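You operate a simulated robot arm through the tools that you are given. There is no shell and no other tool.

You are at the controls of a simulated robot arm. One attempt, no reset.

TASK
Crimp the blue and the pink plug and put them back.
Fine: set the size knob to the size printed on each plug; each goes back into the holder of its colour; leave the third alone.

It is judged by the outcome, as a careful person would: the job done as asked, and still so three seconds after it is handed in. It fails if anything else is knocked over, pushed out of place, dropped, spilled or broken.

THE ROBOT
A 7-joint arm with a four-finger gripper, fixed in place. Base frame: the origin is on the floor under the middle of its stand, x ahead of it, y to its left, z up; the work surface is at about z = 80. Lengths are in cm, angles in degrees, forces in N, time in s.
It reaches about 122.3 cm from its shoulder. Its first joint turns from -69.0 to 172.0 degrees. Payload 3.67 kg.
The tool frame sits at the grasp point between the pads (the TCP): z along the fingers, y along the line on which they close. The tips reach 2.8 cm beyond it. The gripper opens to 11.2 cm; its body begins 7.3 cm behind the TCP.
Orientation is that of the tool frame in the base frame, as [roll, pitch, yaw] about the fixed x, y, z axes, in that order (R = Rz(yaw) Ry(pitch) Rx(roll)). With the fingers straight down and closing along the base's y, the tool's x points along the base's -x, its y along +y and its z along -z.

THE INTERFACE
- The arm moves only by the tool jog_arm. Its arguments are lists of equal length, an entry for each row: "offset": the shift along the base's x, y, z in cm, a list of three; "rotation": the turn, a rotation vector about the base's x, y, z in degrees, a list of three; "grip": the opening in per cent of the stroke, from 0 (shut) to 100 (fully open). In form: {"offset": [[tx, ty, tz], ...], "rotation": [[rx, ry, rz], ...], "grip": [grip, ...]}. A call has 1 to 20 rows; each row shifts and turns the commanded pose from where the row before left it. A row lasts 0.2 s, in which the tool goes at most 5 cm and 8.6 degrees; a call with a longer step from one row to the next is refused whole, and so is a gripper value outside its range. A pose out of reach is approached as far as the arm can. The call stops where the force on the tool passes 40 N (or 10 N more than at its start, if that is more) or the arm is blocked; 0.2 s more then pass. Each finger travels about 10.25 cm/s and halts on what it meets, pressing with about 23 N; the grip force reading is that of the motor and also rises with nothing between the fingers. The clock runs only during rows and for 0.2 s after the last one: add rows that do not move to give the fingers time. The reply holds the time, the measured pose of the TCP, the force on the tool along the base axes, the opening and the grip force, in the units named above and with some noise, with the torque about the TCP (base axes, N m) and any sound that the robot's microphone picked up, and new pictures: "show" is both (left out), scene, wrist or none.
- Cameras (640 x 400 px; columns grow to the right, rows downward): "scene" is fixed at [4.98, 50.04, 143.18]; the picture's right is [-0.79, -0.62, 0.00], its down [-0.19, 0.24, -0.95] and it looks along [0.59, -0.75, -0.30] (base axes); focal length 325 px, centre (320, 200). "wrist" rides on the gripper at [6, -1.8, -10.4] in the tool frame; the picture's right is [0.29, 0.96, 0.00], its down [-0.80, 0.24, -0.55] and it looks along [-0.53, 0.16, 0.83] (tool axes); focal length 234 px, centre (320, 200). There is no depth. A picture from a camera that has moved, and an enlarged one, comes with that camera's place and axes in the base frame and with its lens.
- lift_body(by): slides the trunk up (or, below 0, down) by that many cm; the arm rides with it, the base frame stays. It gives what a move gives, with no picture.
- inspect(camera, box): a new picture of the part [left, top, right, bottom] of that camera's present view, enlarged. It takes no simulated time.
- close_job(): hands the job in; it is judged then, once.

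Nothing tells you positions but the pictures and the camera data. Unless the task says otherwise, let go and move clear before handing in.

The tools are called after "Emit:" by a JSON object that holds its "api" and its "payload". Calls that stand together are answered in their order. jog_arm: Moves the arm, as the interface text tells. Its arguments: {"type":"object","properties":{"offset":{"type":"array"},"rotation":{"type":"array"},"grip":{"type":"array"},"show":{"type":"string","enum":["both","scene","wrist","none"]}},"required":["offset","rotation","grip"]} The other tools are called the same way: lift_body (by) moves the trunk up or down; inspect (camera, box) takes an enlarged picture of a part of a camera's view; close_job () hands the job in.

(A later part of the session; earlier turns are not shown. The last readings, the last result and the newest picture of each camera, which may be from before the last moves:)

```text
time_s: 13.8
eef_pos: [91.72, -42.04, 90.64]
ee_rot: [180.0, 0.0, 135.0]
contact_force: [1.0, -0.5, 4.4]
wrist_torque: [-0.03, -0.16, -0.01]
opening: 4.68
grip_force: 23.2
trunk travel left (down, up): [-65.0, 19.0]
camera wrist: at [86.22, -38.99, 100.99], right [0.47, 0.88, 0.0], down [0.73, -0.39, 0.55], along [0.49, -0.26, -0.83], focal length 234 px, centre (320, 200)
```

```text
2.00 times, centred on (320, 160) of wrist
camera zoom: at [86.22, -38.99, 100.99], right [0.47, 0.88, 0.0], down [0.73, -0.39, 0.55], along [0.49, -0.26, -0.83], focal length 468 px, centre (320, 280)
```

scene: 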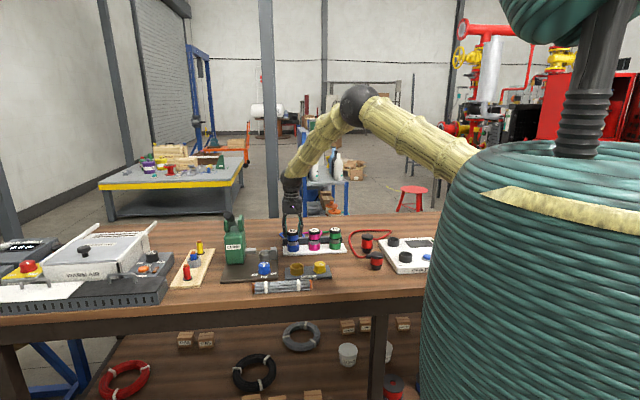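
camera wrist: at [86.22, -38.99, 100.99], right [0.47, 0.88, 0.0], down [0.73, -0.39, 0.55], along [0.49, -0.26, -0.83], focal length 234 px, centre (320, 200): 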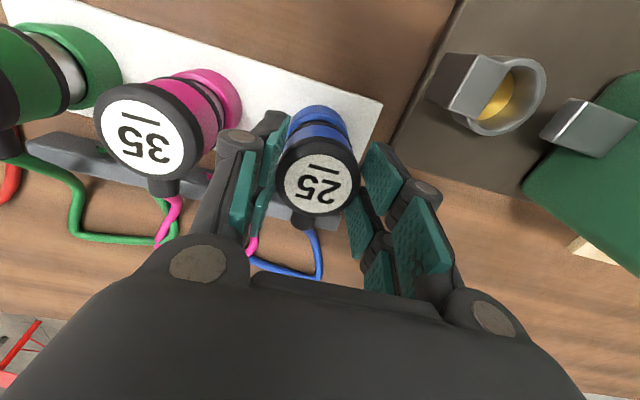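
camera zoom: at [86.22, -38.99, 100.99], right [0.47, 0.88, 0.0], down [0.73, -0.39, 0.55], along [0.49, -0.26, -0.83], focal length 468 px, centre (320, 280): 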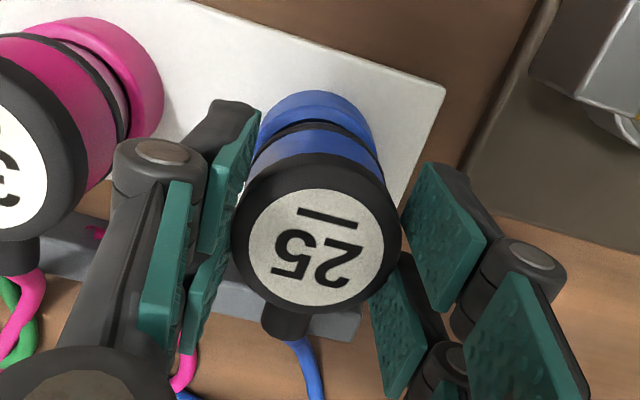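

Gripped at 4.68 cm. I'll lift gently and look.

Emit:
{"api": "jog_arm", "payload": {"offset": [[0, 0, 0], [0, 0, 1], [0, 0, 1.5], [0, 0, 2], [0, 0, 2], [0, 0, 2]], "rotation": [[0, 0, 0], [0, 0, 0], [0, 0, 0], [0, 0, 0], [0, 0, 0], [0, 0, 0]], "grip": [25, 25, 25, 25, 25, 25]}}

Emit:
{"api": "inspect", "payload": {"camera": "scene", "box": [260, 180, 360, 270]}}

Emit:
{"api": "inspect", "payload": {"camera": "wrist", "box": [200, 60, 440, 260]}}

```text
time_s: 15.2
eef_pos: [91.73, -41.99, 99.19]
ee_rot: [-179.9, 0.0, 134.9]
contact_force: [0.0, 0.7, -1.9]
wrist_torque: [0.04, 0.02, -0.03]
opening: 4.69
grip_force: 23.3
trunk travel left (down, up): [-65.0, 19.0]
camera wrist: at [86.19, -38.92, 109.52], right [0.47, 0.88, 0.0], down [0.73, -0.39, 0.55], along [0.49, -0.26, -0.83], focal length 234 px, centre (320, 200)
```

scene: 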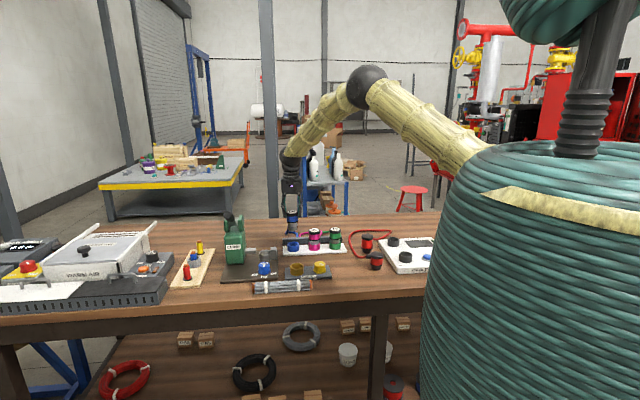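
wrist: 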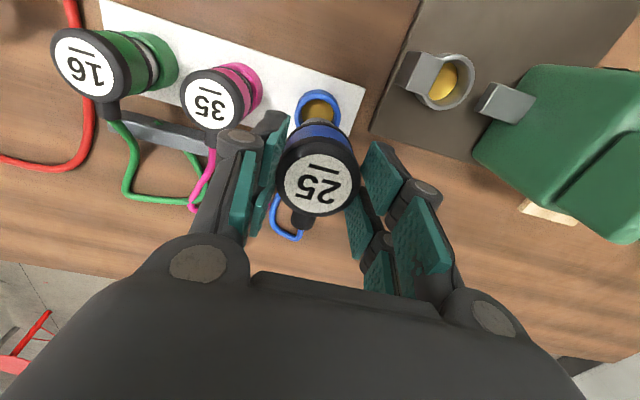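

```text
4.44 times, centred on (310, 225) of scene
camera zoom: at [4.98, 50.04, 143.18], right [-0.79, -0.62, 0.0], down [-0.19, 0.24, -0.95], along [0.59, -0.75, -0.3], focal length 1445 px, centre (364, 89)
```

zoom: 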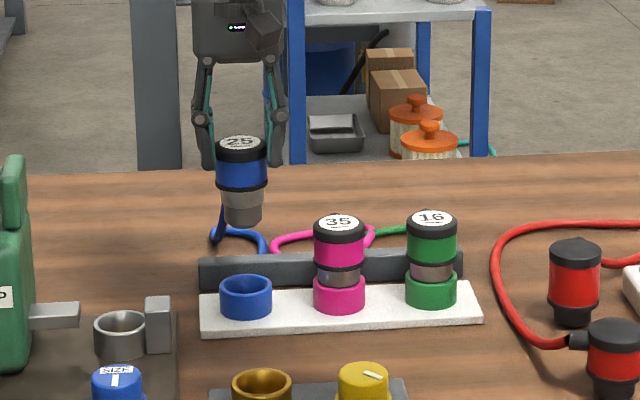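

```text
2.00 times, centred on (320, 160) of wrist
camera zoom: at [86.19, -38.92, 109.52], right [0.47, 0.88, 0.0], down [0.73, -0.39, 0.55], along [0.49, -0.26, -0.83], focal length 468 px, centre (320, 280)
```

zoom: 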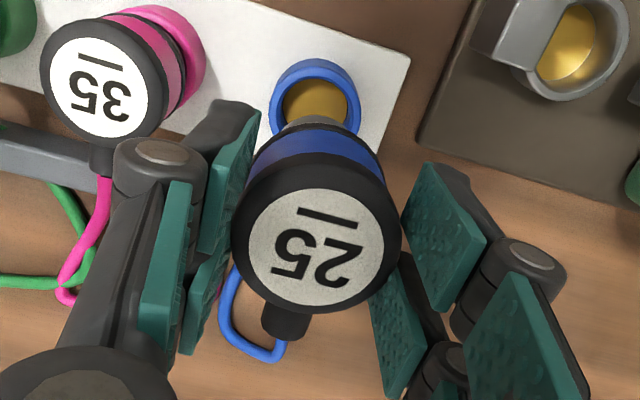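

Emit:
{"api": "inspect", "payload": {"camera": "scene", "box": [276, 200, 326, 260]}}

Emit:
{"api": "inspect", "payload": {"camera": "scene", "box": [225, 205, 300, 275]}}

```text
6.67 times, centred on (301, 230) of scene
camera zoom: at [4.98, 50.04, 143.18], right [-0.79, -0.62, 0.0], down [-0.19, 0.24, -0.95], along [0.59, -0.75, -0.3], focal length 2168 px, centre (447, 0)
```

zoom: 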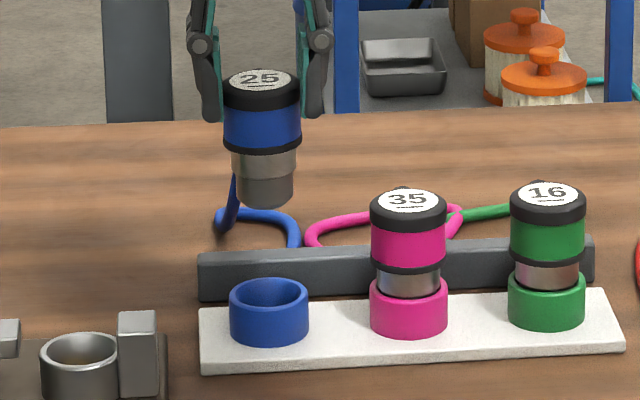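

```text
5.71 times, centred on (262, 240) of scene
camera zoom: at [4.98, 50.04, 143.18], right [-0.79, -0.62, 0.0], down [-0.19, 0.24, -0.95], along [0.59, -0.75, -0.3], focal length 1858 px, centre (649, -29)
```

zoom: 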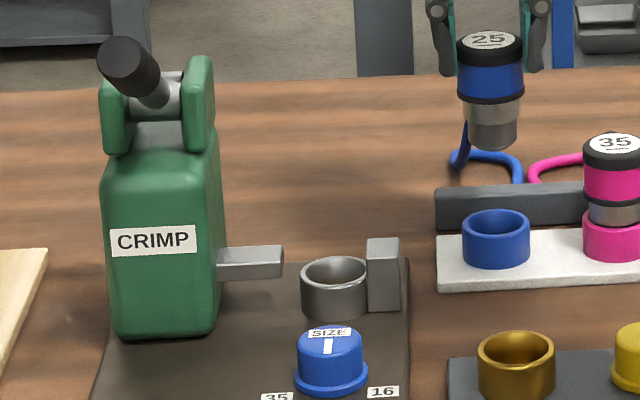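

The plug is out; it has a sleeve and a narrower tip (~3.5 cm) that fits the die. I'll carry it over the die ring at this height.

Emit:
{"api": "jog_arm", "payload": {"offset": [[0.6, 2.6, 0], [0.75, 3.4, 0], [0.75, 3.4, 0], [0.5, 2.4, 0], [0.3, 1.43, 0]], "rotation": [[0, 0, 0], [0, 0, 0], [0, 0, 0], [0, 0, 0], [0, 0, 0]], "grip": [25, 25, 25, 25, 25]}}

Emit:
{"api": "inspect", "payload": {"camera": "scene", "box": [225, 190, 305, 280]}}

Emit:
{"api": "inspect", "payload": {"camera": "wrist", "box": [200, 60, 440, 260]}}

```text
time_s: 16.4
eef_pos: [94.53, -28.82, 99.06]
ee_rot: [-179.9, -0.1, 135.1]
contact_force: [-1.4, 0.1, -1.7]
wrist_torque: [0.01, -0.02, 0.02]
opening: 4.69
grip_force: 23.2
trunk travel left (down, up): [-65.0, 19.0]
camera wrist: at [89.04, -25.73, 109.5], right [0.47, 0.88, 0.0], down [0.73, -0.39, 0.55], along [0.49, -0.26, -0.83], focal length 234 px, centre (320, 200)
```

scene: 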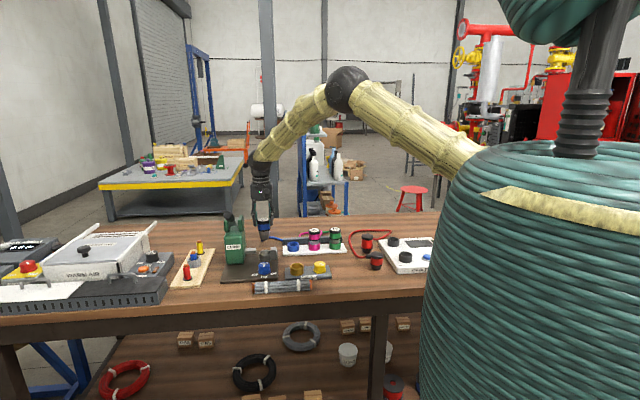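
wrist: 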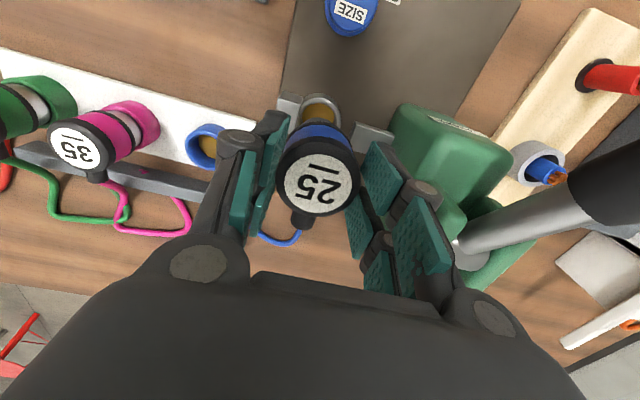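

```text
4.44 times, centred on (265, 235) of scene
camera zoom: at [4.98, 50.04, 143.18], right [-0.79, -0.62, 0.0], down [-0.19, 0.24, -0.95], along [0.59, -0.75, -0.3], focal length 1445 px, centre (564, 44)
```

zoom: 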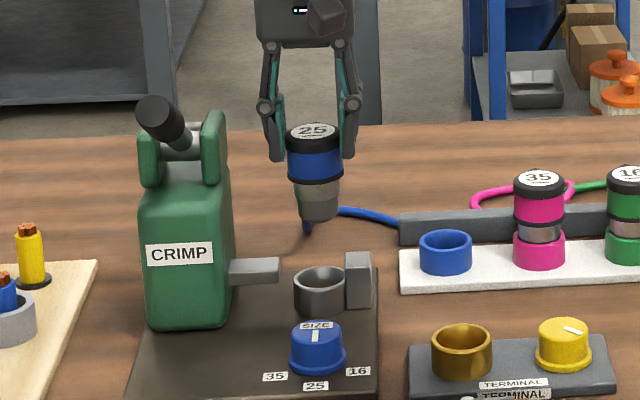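

```text
2.00 times, centred on (320, 160) of wrist
camera zoom: at [89.04, -25.73, 109.5], right [0.47, 0.88, 0.0], down [0.73, -0.39, 0.55], along [0.49, -0.26, -0.83], focal length 468 px, centre (320, 280)
```

zoom: 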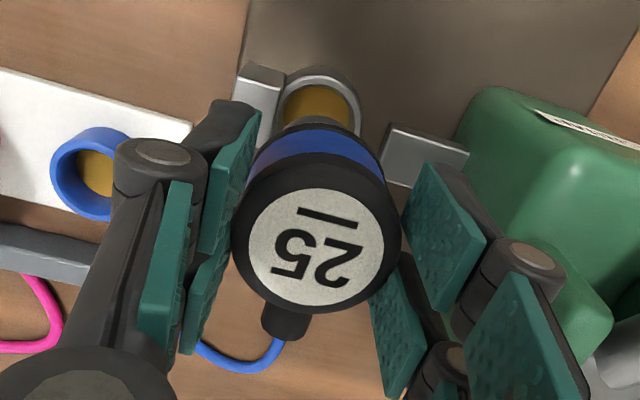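

Emit:
{"api": "inspect", "payload": {"camera": "wrist", "box": [280, 80, 360, 140]}}

Emit:
{"api": "inspect", "payload": {"camera": "scene", "box": [245, 215, 285, 275]}}

```text
6.67 times, centred on (320, 110) of wrist
camera zoom: at [89.04, -25.73, 109.5], right [0.47, 0.88, 0.0], down [0.73, -0.39, 0.55], along [0.49, -0.26, -0.83], focal length 1561 px, centre (320, 800)
```

zoom: 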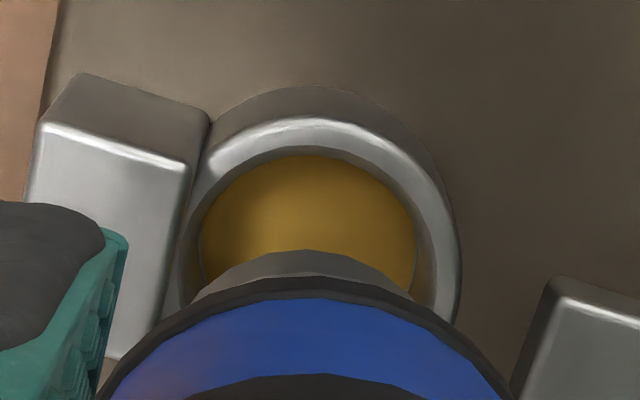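

```text
6.67 times, centred on (265, 245) of scene
camera zoom: at [4.98, 50.04, 143.18], right [-0.79, -0.62, 0.0], down [-0.19, 0.24, -0.95], along [0.59, -0.75, -0.3], focal length 2168 px, centre (687, -100)
```

zoom: 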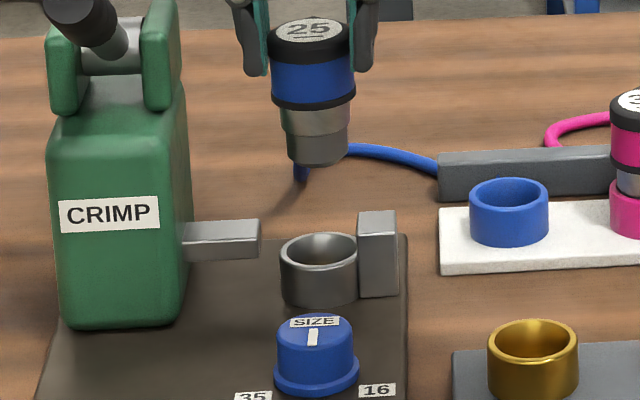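

Nearly aligned; a correction of ~2 mm is needed. I'll shift slightly and lower to just above the ring, then re-check.

Emit:
{"api": "jog_arm", "payload": {"offset": [[0.1, 0.15, -2], [0, 0, -2], [0, 0, -1], [0, 0, 0]], "rotation": [[0, 0, 0], [0, 0, 0], [0, 0, 0], [0, 0, 0]], "grip": [25, 25, 25, 25]}}

Emit:
{"api": "inspect", "payload": {"camera": "scene", "box": [245, 215, 285, 275]}}

Emit:
{"api": "inspect", "payload": {"camera": "wrist", "box": [270, 100, 370, 180]}}

```text
time_s: 17.4
eef_pos: [94.6, -28.59, 94.18]
ee_rot: [-180.0, 0.0, 135.0]
contact_force: [-0.1, -0.3, -1.8]
wrist_torque: [-0.02, 0.03, 0.0]
opening: 4.67
grip_force: 22.8
trunk travel left (down, up): [-65.0, 19.0]
camera wrist: at [89.16, -25.54, 104.54], right [0.47, 0.88, 0.0], down [0.73, -0.39, 0.55], along [0.49, -0.26, -0.83], focal length 234 px, centre (320, 200)
```

scene: 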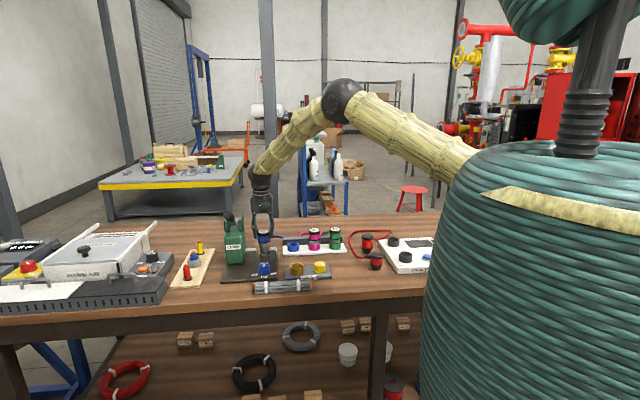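
wrist: 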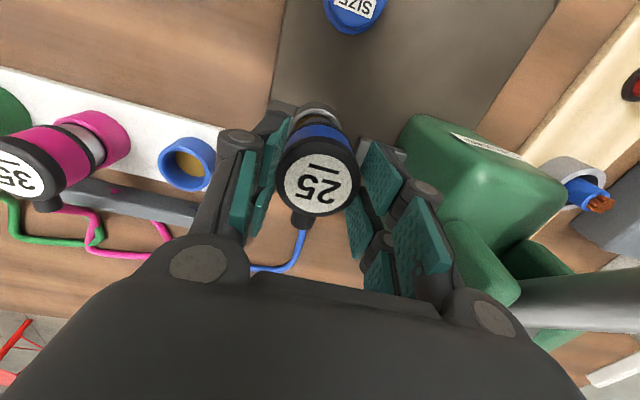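

```text
6.67 times, centred on (265, 245) of scene
camera zoom: at [4.98, 50.04, 143.18], right [-0.79, -0.62, 0.0], down [-0.19, 0.24, -0.95], along [0.59, -0.75, -0.3], focal length 2168 px, centre (687, -100)
```

zoom: 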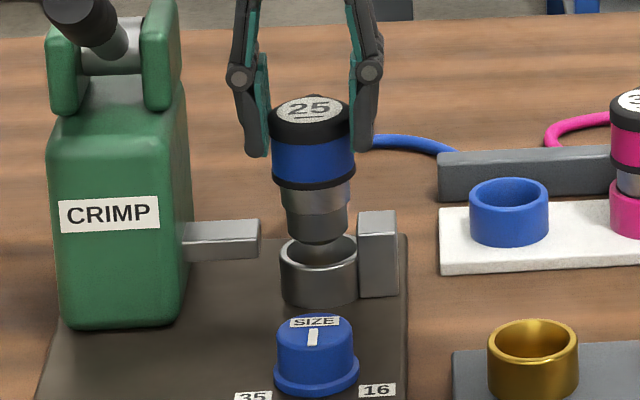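

```text
5.00 times, centred on (320, 140) of wrist
camera zoom: at [89.16, -25.54, 104.54], right [0.47, 0.88, 0.0], down [0.73, -0.39, 0.55], along [0.49, -0.26, -0.83], focal length 1171 px, centre (320, 500)
```

zoom: 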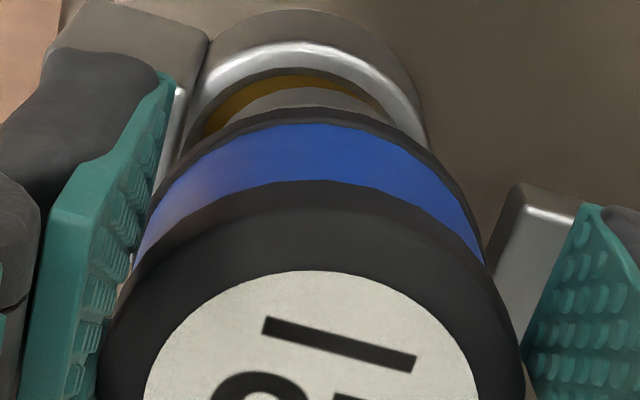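

Emit:
{"api": "inspect", "payload": {"camera": "scene", "box": [250, 225, 282, 265]}}

Emit:
{"api": "inspect", "payload": {"camera": "wrist", "box": [280, 95, 360, 145]}}

Emit:
{"api": "inspect", "payload": {"camera": "wrist", "box": [260, 110, 380, 230]}}

```text
10.00 times, centred on (266, 245) of scene
camera zoom: at [4.98, 50.04, 143.18], right [-0.79, -0.62, 0.0], down [-0.19, 0.24, -0.95], along [0.59, -0.75, -0.3], focal length 3251 px, centre (860, -250)
```

zoom: 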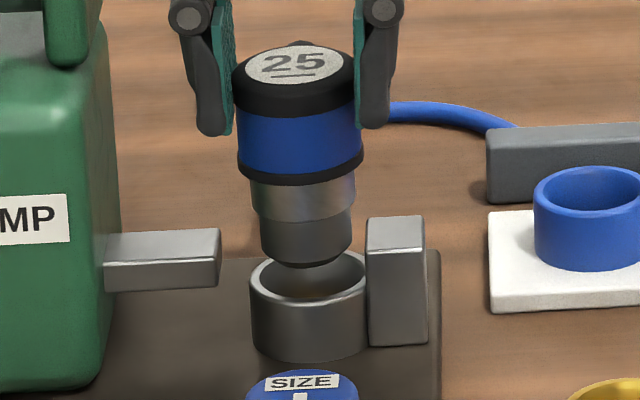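

```text
8.00 times, centred on (320, 120) of wrist
camera zoom: at [89.16, -25.54, 104.54], right [0.47, 0.88, 0.0], down [0.73, -0.39, 0.55], along [0.49, -0.26, -0.83], focal length 1873 px, centre (320, 840)
```

zoom: 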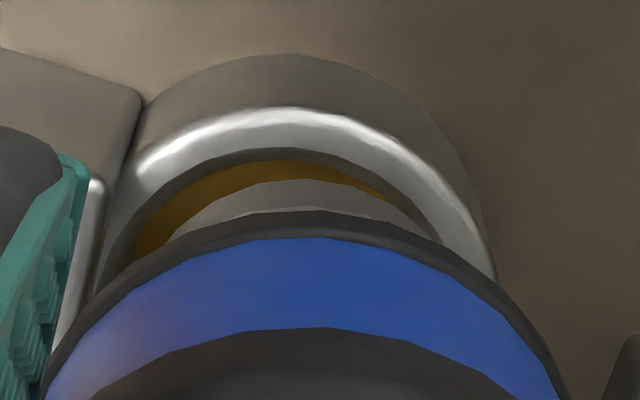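

```text
3.33 times, centred on (320, 170) of wrist
camera zoom: at [89.16, -25.54, 104.54], right [0.47, 0.88, 0.0], down [0.73, -0.39, 0.55], along [0.49, -0.26, -0.83], focal length 781 px, centre (320, 300)
```

zoom: 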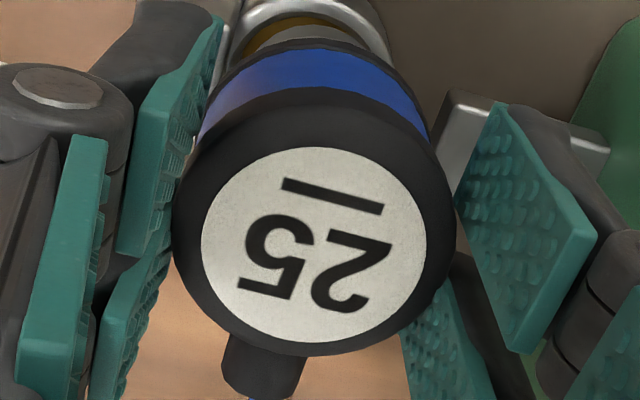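

The tip is about 2–3 mm off (needs to go slightly further back). I'll apply the shift and lower until the tip is at the rim, then check.

Emit:
{"api": "jog_arm", "payload": {"offset": [[0.15, -0.24, 0], [0, 0, -0.7], [0, 0, -0.6], [0, 0, 0]], "rotation": [[0, 0, 0], [0, 0, 0], [0, 0, 0], [0, 0, 0]], "grip": [25, 25, 25, 25], "show": "none"}}

Emit:
{"api": "inspect", "payload": {"camera": "scene", "box": [250, 225, 282, 265]}}

Emit:
{"api": "inspect", "payload": {"camera": "wrist", "box": [280, 95, 360, 145]}}

```text
time_s: 18.4
eef_pos: [94.83, -28.8, 92.83]
ee_rot: [179.9, -0.1, 135.0]
contact_force: [0.2, 0.6, -1.1]
wrist_torque: [0.02, 0.01, 0.01]
opening: 4.68
grip_force: 23.0
trunk travel left (down, up): [-65.0, 19.0]
```

```text
10.00 times, centred on (266, 245) of scene
camera zoom: at [4.98, 50.04, 143.18], right [-0.79, -0.62, 0.0], down [-0.19, 0.24, -0.95], along [0.59, -0.75, -0.3], focal length 3251 px, centre (860, -250)
```

zoom: 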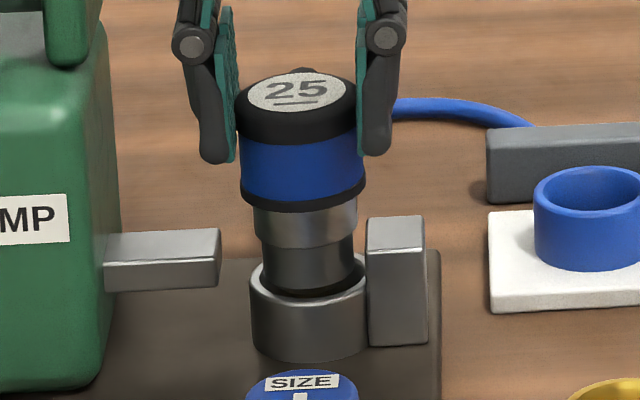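

```text
8.00 times, centred on (320, 120) of wrist
camera zoom: at [89.36, -25.76, 103.25], right [0.47, 0.88, 0.0], down [0.73, -0.39, 0.55], along [0.49, -0.26, -0.83], focal length 1873 px, centre (320, 840)
```

zoom: 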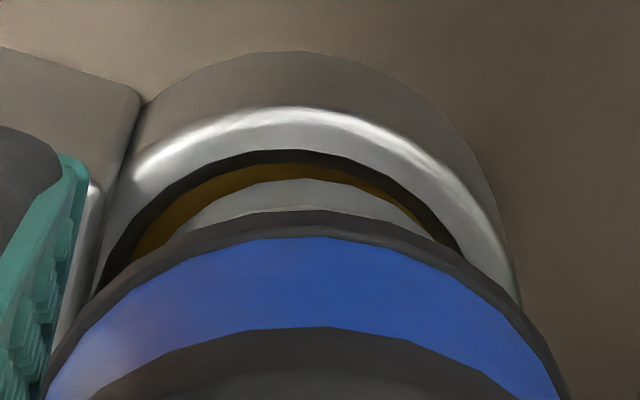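

The tip is well within the ring's capture range. I'll lower slowly, watching the force.

Emit:
{"api": "jog_arm", "payload": {"offset": [[0, -0.1, -0.3], [0, 0, -0.4], [0, 0, -0.4], [0, 0, 0]], "rotation": [[0, 0, 0], [0, 0, 0], [0, 0, 0], [0, 0, 0]], "grip": [25, 25, 25, 25], "show": "none"}}

Emit:
{"api": "inspect", "payload": {"camera": "scene", "box": [250, 225, 282, 265]}}

```text
time_s: 19.4
eef_pos: [94.9, -28.96, 91.65]
ee_rot: [180.0, 0.0, 135.0]
contact_force: [-0.5, -0.7, -0.7]
wrist_torque: [0.01, 0.01, 0.0]
opening: 4.68
grip_force: 22.9
trunk travel left (down, up): [-65.0, 19.0]
```

```text
10.00 times, centred on (266, 245) of scene
camera zoom: at [4.98, 50.04, 143.18], right [-0.79, -0.62, 0.0], down [-0.19, 0.24, -0.95], along [0.59, -0.75, -0.3], focal length 3251 px, centre (860, -250)
```

zoom: 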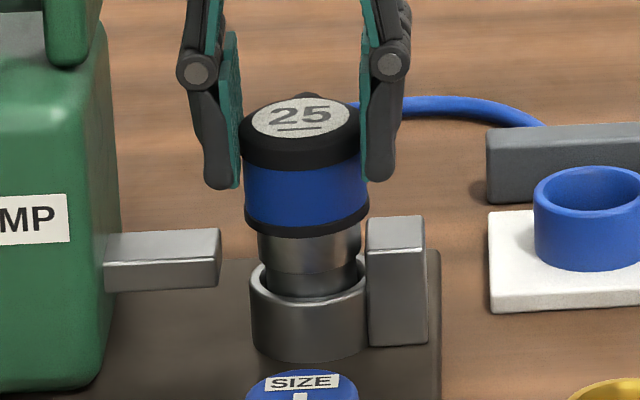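

Emit:
{"api": "jog_arm", "payload": {"offset": [[0, 0, -0.4], [0, 0, -0.4], [0, 0, 0]], "rotation": [[0, 0, 0], [0, 0, 0], [0, 0, 0]], "grip": [25, 25, 25], "show": "none"}}

Emit:
{"api": "inspect", "payload": {"camera": "scene", "box": [250, 225, 282, 265]}}

```text
time_s: 20.2
eef_pos: [94.86, -28.89, 90.91]
ee_rot: [180.0, -0.1, 134.9]
contact_force: [0.3, 0.4, -0.7]
wrist_torque: [0.01, -0.02, 0.0]
opening: 4.67
grip_force: 23.5
trunk travel left (down, up): [-65.0, 19.0]
```

```text
10.00 times, centred on (266, 245) of scene
camera zoom: at [4.98, 50.04, 143.18], right [-0.79, -0.62, 0.0], down [-0.19, 0.24, -0.95], along [0.59, -0.75, -0.3], focal length 3251 px, centre (860, -250)
```

zoom: 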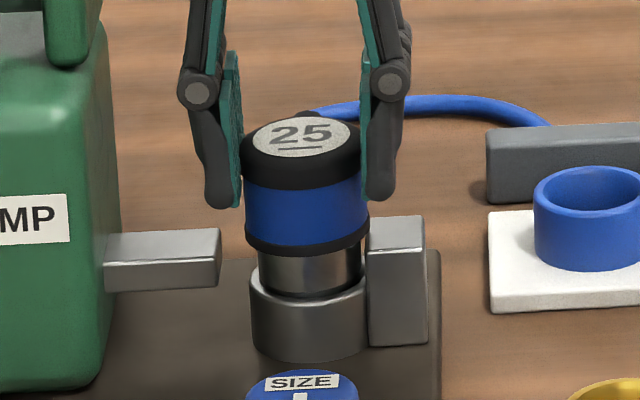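

Emit:
{"api": "jog_arm", "payload": {"offset": [[0, 0, -0.2], [0, 0, -0.2], [0, 0, 0]], "rotation": [[0, 0, 0], [0, 0, 0], [0, 0, 0]], "grip": [25, 25, 25], "show": "none"}}

Emit:
{"api": "inspect", "payload": {"camera": "scene", "box": [250, 225, 282, 265]}}

```text
time_s: 21.0
eef_pos: [94.78, -28.89, 90.85]
ee_rot: [180.0, 0.1, 134.9]
contact_force: [2.1, -2.9, 15.3]
wrist_torque: [-0.11, -0.32, -0.01]
opening: 4.69
grip_force: 23.2
trunk travel left (down, up): [-65.0, 19.0]
```

```text
10.00 times, centred on (266, 245) of scene
camera zoom: at [4.98, 50.04, 143.18], right [-0.79, -0.62, 0.0], down [-0.19, 0.24, -0.95], along [0.59, -0.75, -0.3], focal length 3251 px, centre (860, -250)
```

zoom: 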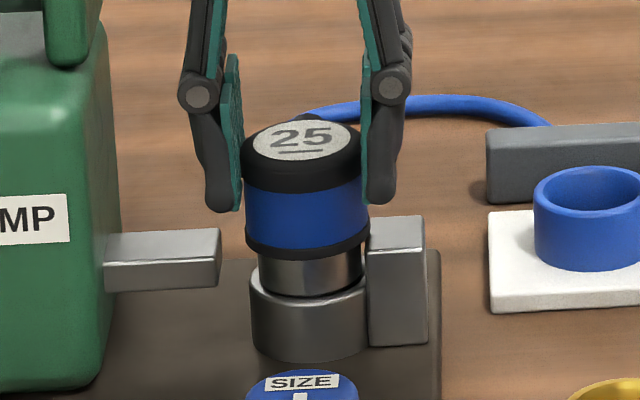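

The plug is seated (15 N upward contact). I'll relieve the pressure, release and rise.

Emit:
{"api": "jog_arm", "payload": {"offset": [[0, 0, 0.3], [0, 0, 0], [0, 0, 0], [0, 0, 1.5], [0, 0, 3], [0, 0, 3]], "rotation": [[0, 0, 0], [0, 0, 0], [0, 0, 0], [0, 0, 0], [0, 0, 0], [0, 0, 0]], "grip": [30, 65, 65, 65, 65, 65]}}

Emit:
{"api": "inspect", "payload": {"camera": "scene", "box": [225, 190, 305, 280]}}

Emit:
{"api": "inspect", "payload": {"camera": "wrist", "box": [200, 60, 480, 280]}}

```text
time_s: 22.4
eef_pos: [94.73, -28.76, 98.42]
ee_rot: [180.0, 0.0, 135.1]
contact_force: [0.2, -0.8, 0.1]
wrist_torque: [0.02, -0.04, 0.04]
opening: 7.29
grip_force: 0.1
trunk travel left (down, up): [-65.0, 19.0]
camera wrist: at [89.25, -25.77, 108.85], right [0.47, 0.88, 0.0], down [0.73, -0.39, 0.55], along [0.49, -0.26, -0.83], focal length 234 px, centre (320, 200)
```

scene: 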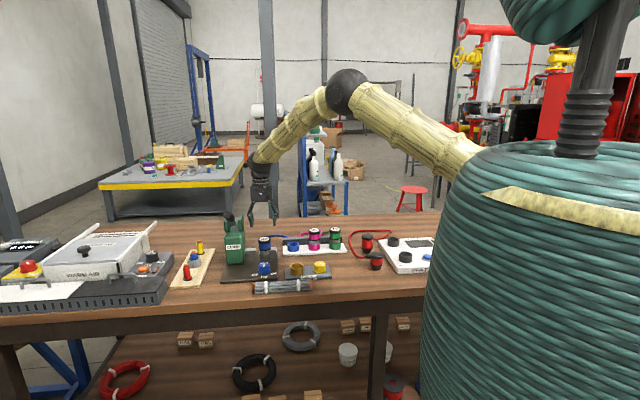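
wrist: 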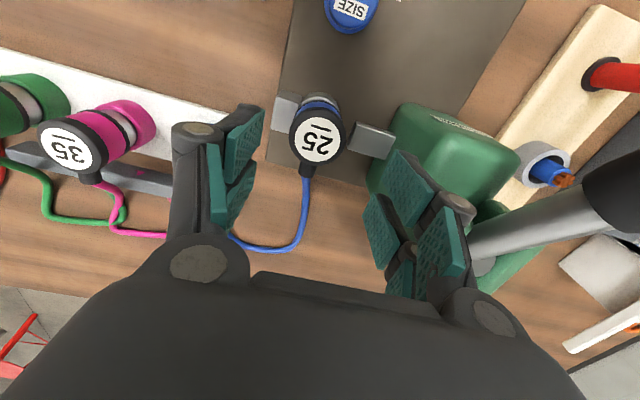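

```text
4.44 times, centred on (265, 235) of scene
camera zoom: at [4.98, 50.04, 143.18], right [-0.79, -0.62, 0.0], down [-0.19, 0.24, -0.95], along [0.59, -0.75, -0.3], focal length 1445 px, centre (564, 44)
```

zoom: 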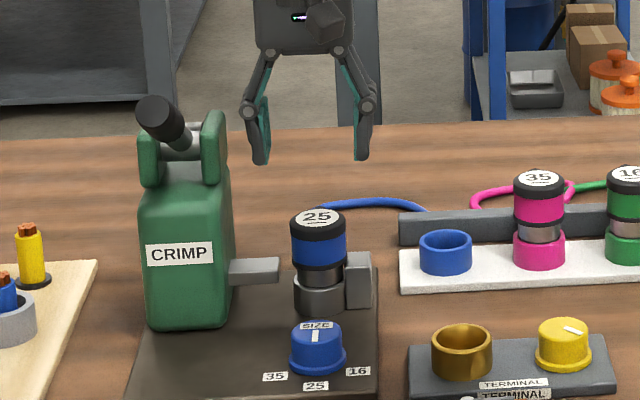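

```text
1.82 times, centred on (340, 170) of wrist
camera zoom: at [89.25, -25.77, 108.85], right [0.47, 0.88, 0.0], down [0.73, -0.39, 0.55], along [0.49, -0.26, -0.83], focal length 426 px, centre (284, 254)
```

zoom: 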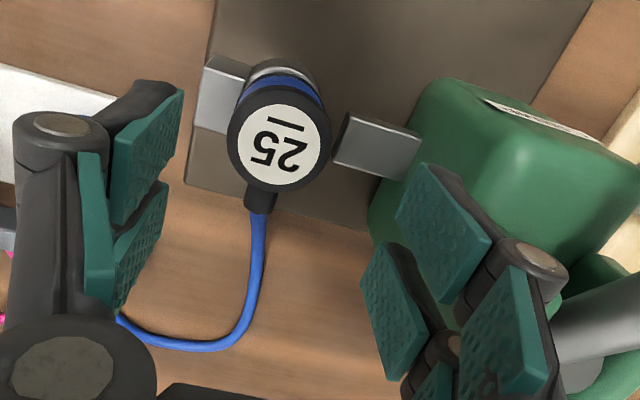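

The blue plug stands in the die. Now I'll rise and look at the lever from above to plan the pull.

Emit:
{"api": "jog_arm", "payload": {"offset": [[0, 0, 5], [0, 0, 5], [0, 0, 5], [0, 0, 3], [-1, 4, 0], [-1, 4, 0], [-1, 4, 0], [-1, 4, 0]], "rotation": [[0, 0, 0], [0, 0, 0], [0, 0, 0], [0, 0, 0], [0, 0, 0], [0, 0, 0], [0, 0, 0], [0, 0, 0]], "grip": [65, 65, 65, 65, 65, 65, 65, 65]}}

Emit:
{"api": "inspect", "payload": {"camera": "wrist", "box": [200, 60, 440, 260]}}

Emit:
{"api": "inspect", "payload": {"camera": "scene", "box": [215, 195, 275, 270]}}

```text
time_s: 24.2
eef_pos: [90.86, -12.72, 116.67]
ee_rot: [-180.0, 0.0, 135.0]
contact_force: [0.8, -0.2, -0.7]
wrist_torque: [-0.02, -0.02, 0.0]
opening: 7.25
grip_force: 0.1
trunk travel left (down, up): [-65.0, 19.0]
camera wrist: at [85.26, -9.69, 126.88], right [0.47, 0.88, 0.0], down [0.73, -0.39, 0.55], along [0.49, -0.26, -0.83], focal length 234 px, centre (320, 200)
```

scene: 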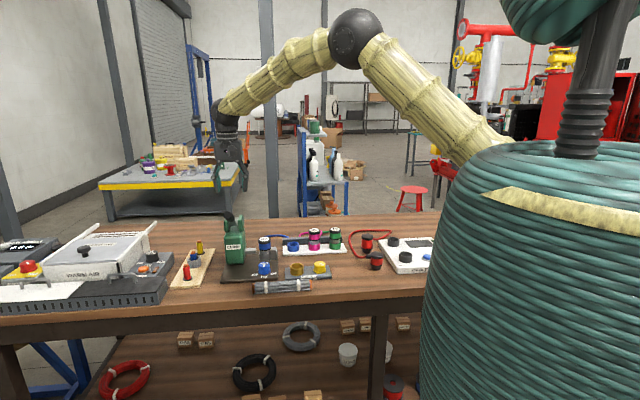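
wrist: 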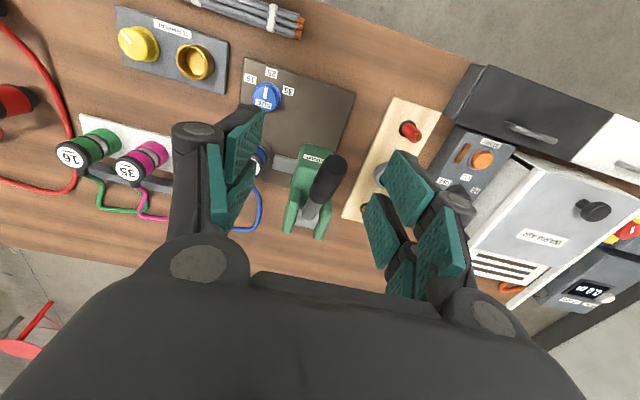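

```text
2.00 times, centred on (320, 160) of wrist
camera zoom: at [85.26, -9.69, 126.88], right [0.47, 0.88, 0.0], down [0.73, -0.39, 0.55], along [0.49, -0.26, -0.83], focal length 468 px, centre (320, 280)
```

zoom: 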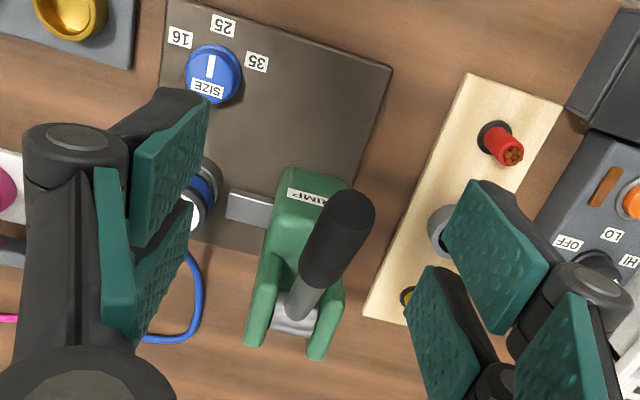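

```text
5.33 times, centred on (245, 232) of scene
camera zoom: at [4.98, 50.04, 143.18], right [-0.79, -0.62, 0.0], down [-0.19, 0.24, -0.95], along [0.59, -0.75, -0.3], focal length 1734 px, centre (720, 27)
```

zoom: 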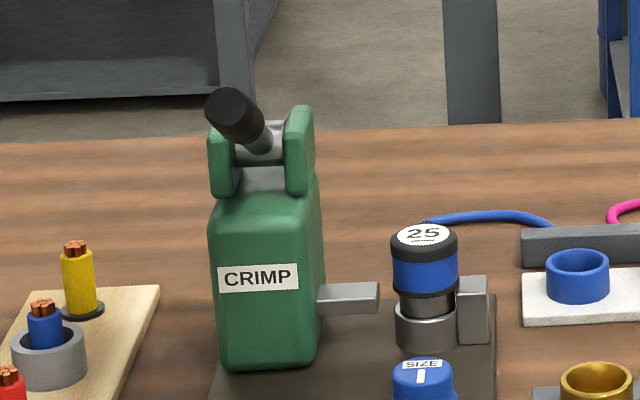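

The lever handle end is near (95.5, −13.5, 104.4), pivot near (105.2, −22.6, 96.8). I'll close the fingers, go above the handle, and press it down step by step.

Emit:
{"api": "jog_arm", "payload": {"offset": [[3.2, -1.2, 0], [3.2, -1.2, 0], [0, 0, -2], [0, 0, -2]], "rotation": [[0, 0, 0], [0, 0, 0], [0, 0, 0], [0, 0, 0]], "grip": [0, 0, 0, 0]}}

Emit:
{"api": "inspect", "payload": {"camera": "scene", "box": [205, 165, 285, 265]}}

Emit:
{"api": "inspect", "payload": {"camera": "wrist", "box": [200, 60, 440, 260]}}

```text
time_s: 25.2
eef_pos: [97.48, -15.25, 112.24]
ee_rot: [-180.0, -0.2, 134.9]
contact_force: [0.0, 0.8, 0.7]
wrist_torque: [0.02, 0.02, 0.01]
opening: 0.0
grip_force: 23.3
trunk travel left (down, up): [-65.0, 19.0]
camera wrist: at [91.86, -12.32, 122.66], right [0.47, 0.88, 0.0], down [0.73, -0.39, 0.55], along [0.49, -0.26, -0.83], focal length 234 px, centre (320, 200)
```

scene: 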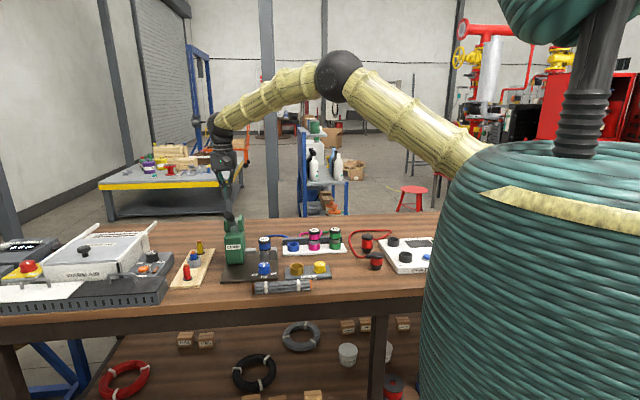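
wrist: 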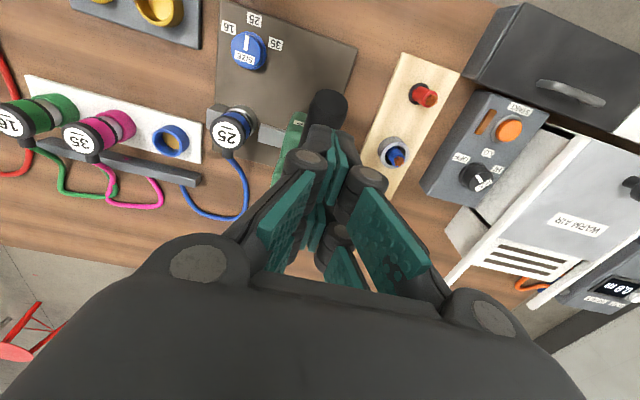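

```text
4.00 times, centred on (245, 215) of scene
camera zoom: at [4.98, 50.04, 143.18], right [-0.79, -0.62, 0.0], down [-0.19, 0.24, -0.95], along [0.59, -0.75, -0.3], focal length 1300 px, centre (620, 140)
```

zoom: 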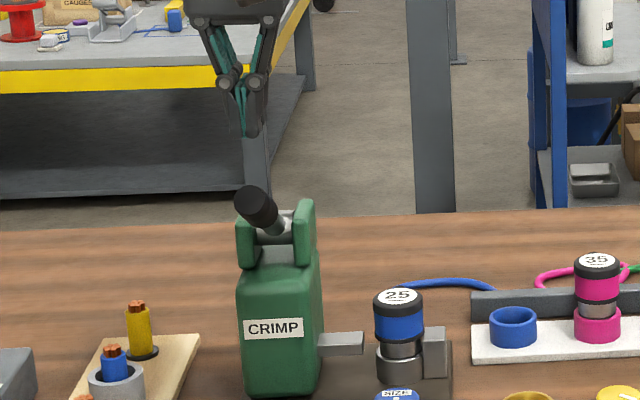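

```text
2.00 times, centred on (320, 160) of wrist
camera zoom: at [91.86, -12.32, 122.66], right [0.47, 0.88, 0.0], down [0.73, -0.39, 0.55], along [0.49, -0.26, -0.83], focal length 468 px, centre (320, 280)
```

zoom: 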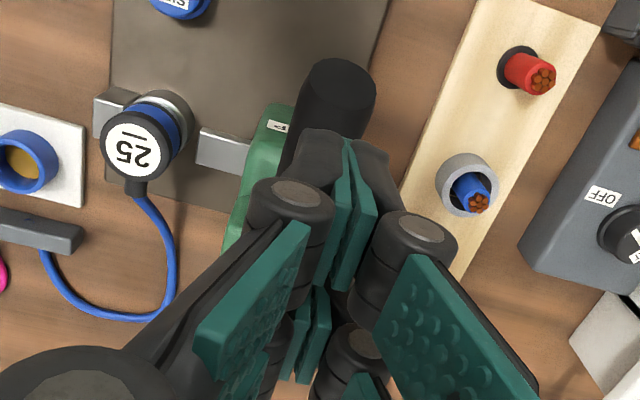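

Emit:
{"api": "jog_arm", "payload": {"offset": [[0, 0, -1.5], [0, 0, -1.5], [0, 0, -1], [0, 0, -1]], "rotation": [[0, 0, 0], [0, 0, 0], [0, 0, 0], [0, 0, 0]], "grip": [0, 0, 0, 0], "show": "scene"}}

Emit:
{"api": "inspect", "payload": {"camera": "scene", "box": [205, 165, 285, 265]}}

```text
time_s: 26.2
eef_pos: [97.21, -15.21, 107.36]
ee_rot: [180.0, 0.1, 135.0]
contact_force: [1.4, -0.5, -0.1]
wrist_torque: [0.01, 0.0, 0.0]
opening: 0.0
grip_force: 23.3
trunk travel left (down, up): [-65.0, 19.0]
```

scene: 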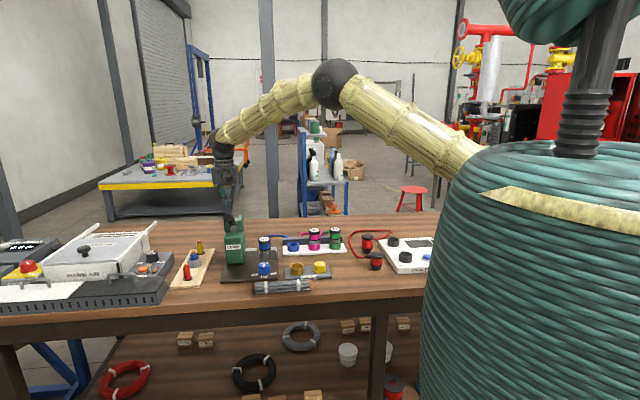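

```text
4.00 times, centred on (245, 215) of scene
camera zoom: at [4.98, 50.04, 143.18], right [-0.79, -0.62, 0.0], down [-0.19, 0.24, -0.95], along [0.59, -0.75, -0.3], focal length 1300 px, centre (620, 140)
```

zoom: 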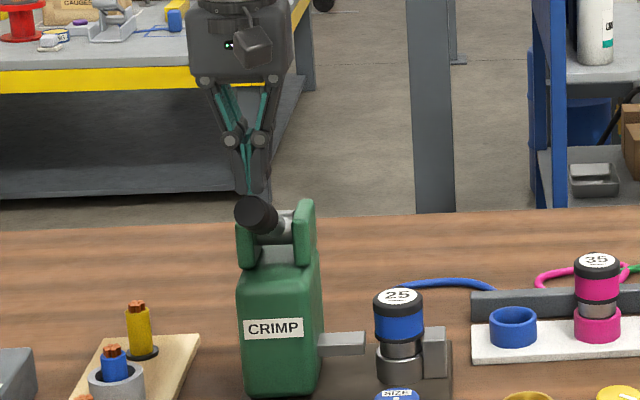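

Emit:
{"api": "jog_arm", "payload": {"offset": [[0, 0, -1], [0, 0, -1], [0, 0, -1], [0, 0, -1]], "rotation": [[0, 0, 0], [0, 0, 0], [0, 0, 0], [0, 0, 0]], "grip": [0, 0, 0, 0], "show": "wrist"}}

Emit:
{"api": "inspect", "payload": {"camera": "scene", "box": [205, 165, 285, 265]}}

```text
time_s: 27.2
eef_pos: [97.26, -15.26, 103.41]
ee_rot: [-180.0, 0.0, 135.0]
contact_force: [1.5, -0.8, 1.6]
wrist_torque: [0.01, 0.0, -0.03]
opening: 0.0
grip_force: 36.0
trunk travel left (down, up): [-65.0, 19.0]
camera wrist: at [91.74, -12.24, 113.72], right [0.47, 0.88, 0.0], down [0.73, -0.39, 0.55], along [0.49, -0.26, -0.83], focal length 234 px, centre (320, 200)
```

wrist: 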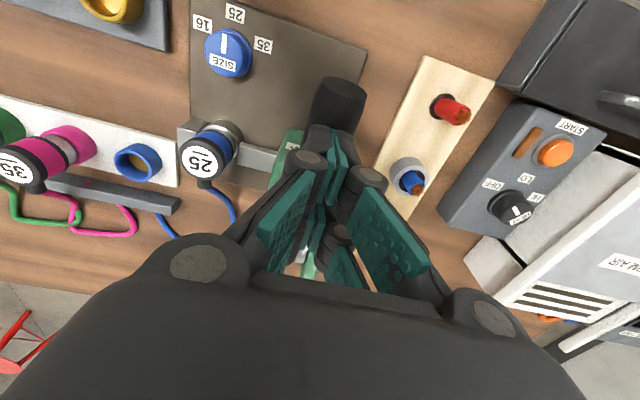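

```text
4.00 times, centred on (245, 215) of scene
camera zoom: at [4.98, 50.04, 143.18], right [-0.79, -0.62, 0.0], down [-0.19, 0.24, -0.95], along [0.59, -0.75, -0.3], focal length 1300 px, centre (620, 140)
```

zoom: 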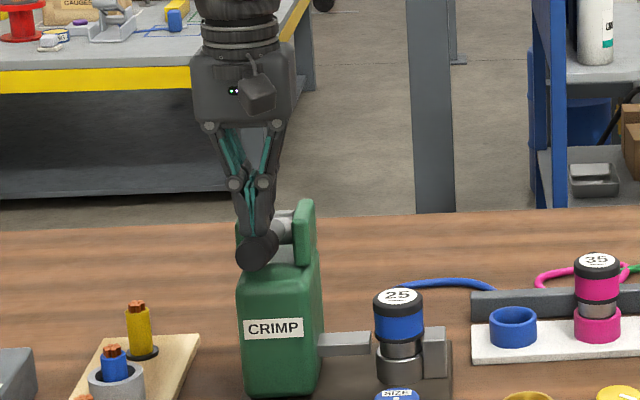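

The lever swings down and the ram is advancing toward the plug. I continue pressing.

Emit:
{"api": "jog_arm", "payload": {"offset": [[0, 0, -0.8], [0, 0, -0.8], [0, 0, -0.8]], "rotation": [[0, 0, 0], [0, 0, 0], [0, 0, 0]], "grip": [0, 0, 0], "show": "wrist"}}

Emit:
{"api": "inspect", "payload": {"camera": "scene", "box": [205, 165, 285, 265]}}

```text
time_s: 28.0
eef_pos: [97.27, -15.18, 100.98]
ee_rot: [-179.9, 0.0, 135.0]
contact_force: [0.0, 1.3, 3.5]
wrist_torque: [0.09, 0.09, 0.02]
opening: 0.0
grip_force: 35.9
trunk travel left (down, up): [-65.0, 19.0]
camera wrist: at [91.71, -12.24, 111.32], right [0.47, 0.88, 0.0], down [0.73, -0.39, 0.55], along [0.49, -0.26, -0.83], focal length 234 px, centre (320, 200)
```

wrist: 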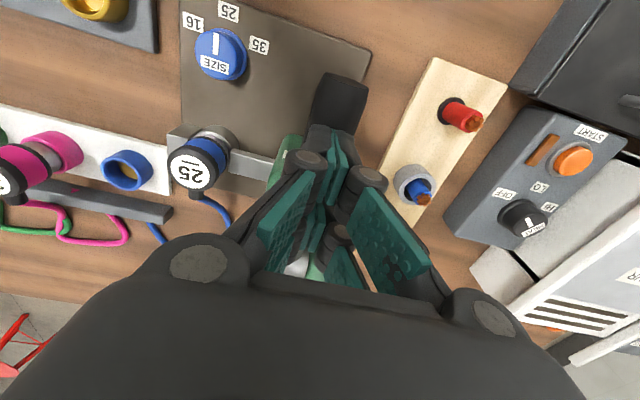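

```text
4.00 times, centred on (245, 215) of scene
camera zoom: at [4.98, 50.04, 143.18], right [-0.79, -0.62, 0.0], down [-0.19, 0.24, -0.95], along [0.59, -0.75, -0.3], focal length 1300 px, centre (620, 140)
```

zoom: 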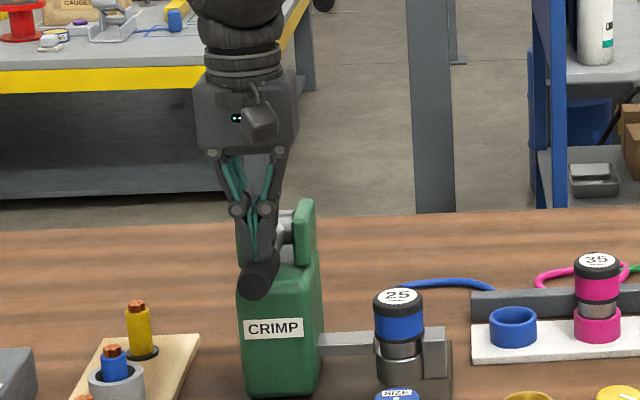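

Emit:
{"api": "jog_arm", "payload": {"offset": [[0, 0, -0.8], [0, 0, -0.8], [0, 0, -0.8]], "rotation": [[0, 0, 0], [0, 0, 0], [0, 0, 0]], "grip": [0, 0, 0], "show": "wrist"}}

Emit:
{"api": "inspect", "payload": {"camera": "scene", "box": [205, 165, 285, 265]}}

```text
time_s: 28.8
eef_pos: [97.1, -15.22, 98.75]
ee_rot: [179.9, 0.1, 134.9]
contact_force: [-1.9, 3.0, 10.2]
wrist_torque: [-0.11, -0.14, 0.0]
opening: 0.61
grip_force: 35.5
trunk travel left (down, up): [-65.0, 19.0]
camera wrist: at [91.63, -12.17, 109.14], right [0.47, 0.88, 0.0], down [0.73, -0.39, 0.56], along [0.49, -0.26, -0.83], focal length 234 px, centre (320, 200)
```

wrist: 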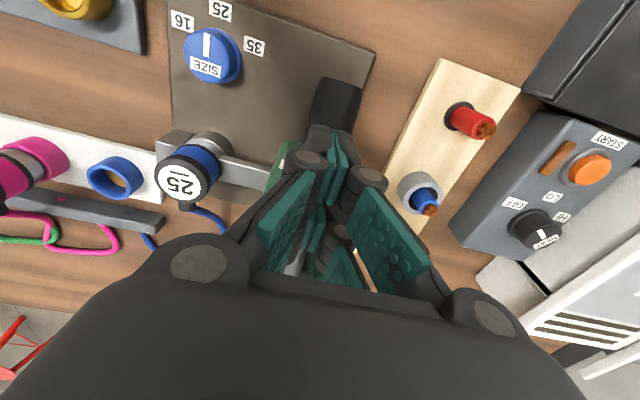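

```text
4.00 times, centred on (245, 215) of scene
camera zoom: at [4.98, 50.04, 143.18], right [-0.79, -0.62, 0.0], down [-0.19, 0.24, -0.95], along [0.59, -0.75, -0.3], focal length 1300 px, centre (620, 140)
```

zoom: 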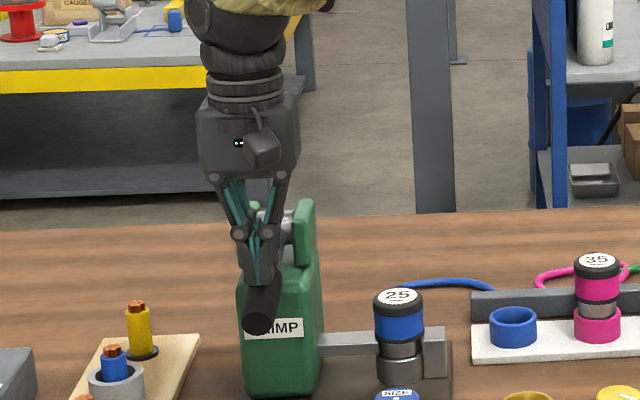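

Emit:
{"api": "jog_arm", "payload": {"offset": [[0, 0, -0.6], [0, 0, -0.6], [0, 0, -0.6]], "rotation": [[0, 0, 0], [0, 0, 0], [0, 0, 0]], "grip": [0, 0, 0], "show": "wrist"}}

Emit:
{"api": "inspect", "payload": {"camera": "scene", "box": [205, 165, 285, 265]}}

```text
time_s: 29.6
eef_pos: [97.04, -15.36, 97.3]
ee_rot: [179.8, 0.3, 135.0]
contact_force: [1.3, 1.5, 31.8]
wrist_torque: [-0.56, -0.6, 0.04]
opening: 0.62
grip_force: 35.1
trunk travel left (down, up): [-65.0, 19.0]
camera wrist: at [91.6, -12.24, 107.7], right [0.47, 0.88, 0.0], down [0.73, -0.39, 0.56], along [0.49, -0.26, -0.83], focal length 234 px, centre (320, 200)
```

wrist: 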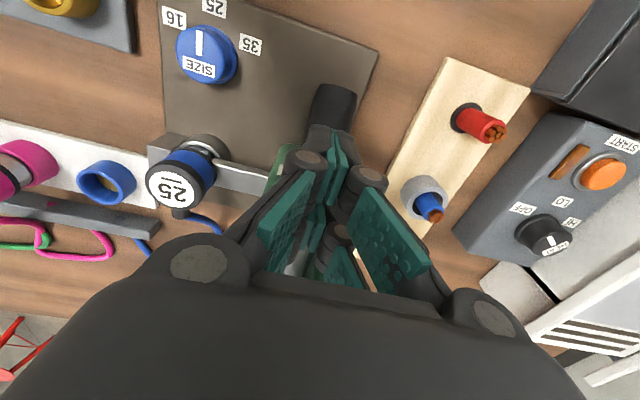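

```text
4.00 times, centred on (245, 215) of scene
camera zoom: at [4.98, 50.04, 143.18], right [-0.79, -0.62, 0.0], down [-0.19, 0.24, -0.95], along [0.59, -0.75, -0.3], focal length 1300 px, centre (620, 140)
```

zoom: 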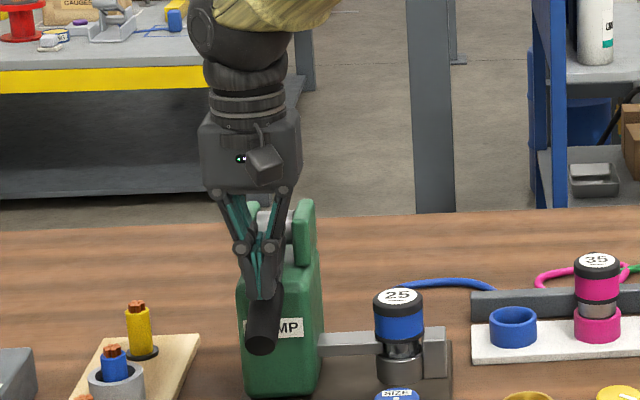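

Emit:
{"api": "inspect", "payload": {"camera": "scene", "box": [230, 215, 290, 275]}}

Emit:
{"api": "inspect", "payload": {"camera": "wrist", "box": [140, 60, 380, 220]}}

```text
6.67 times, centred on (260, 245) of scene
camera zoom: at [4.98, 50.04, 143.18], right [-0.79, -0.62, 0.0], down [-0.19, 0.24, -0.95], along [0.59, -0.75, -0.3], focal length 2168 px, centre (720, -100)
```

zoom: 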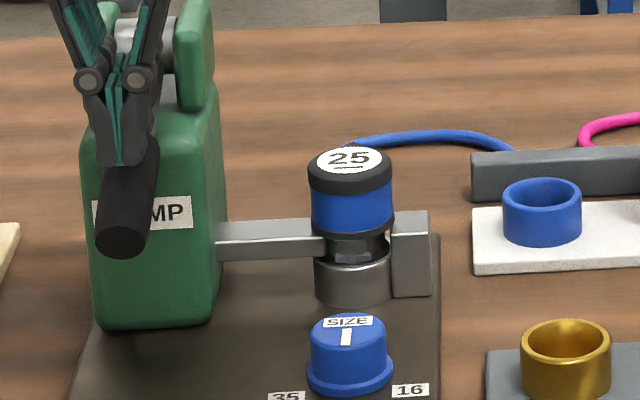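

```text
2.50 times, centred on (260, 140) of wrist
camera zoom: at [91.6, -12.24, 107.7], right [0.47, 0.88, 0.0], down [0.73, -0.39, 0.56], along [0.49, -0.26, -0.83], focal length 585 px, centre (470, 350)
```

zoom: 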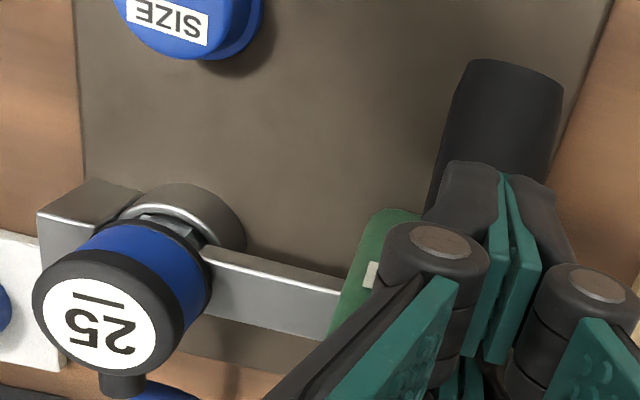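

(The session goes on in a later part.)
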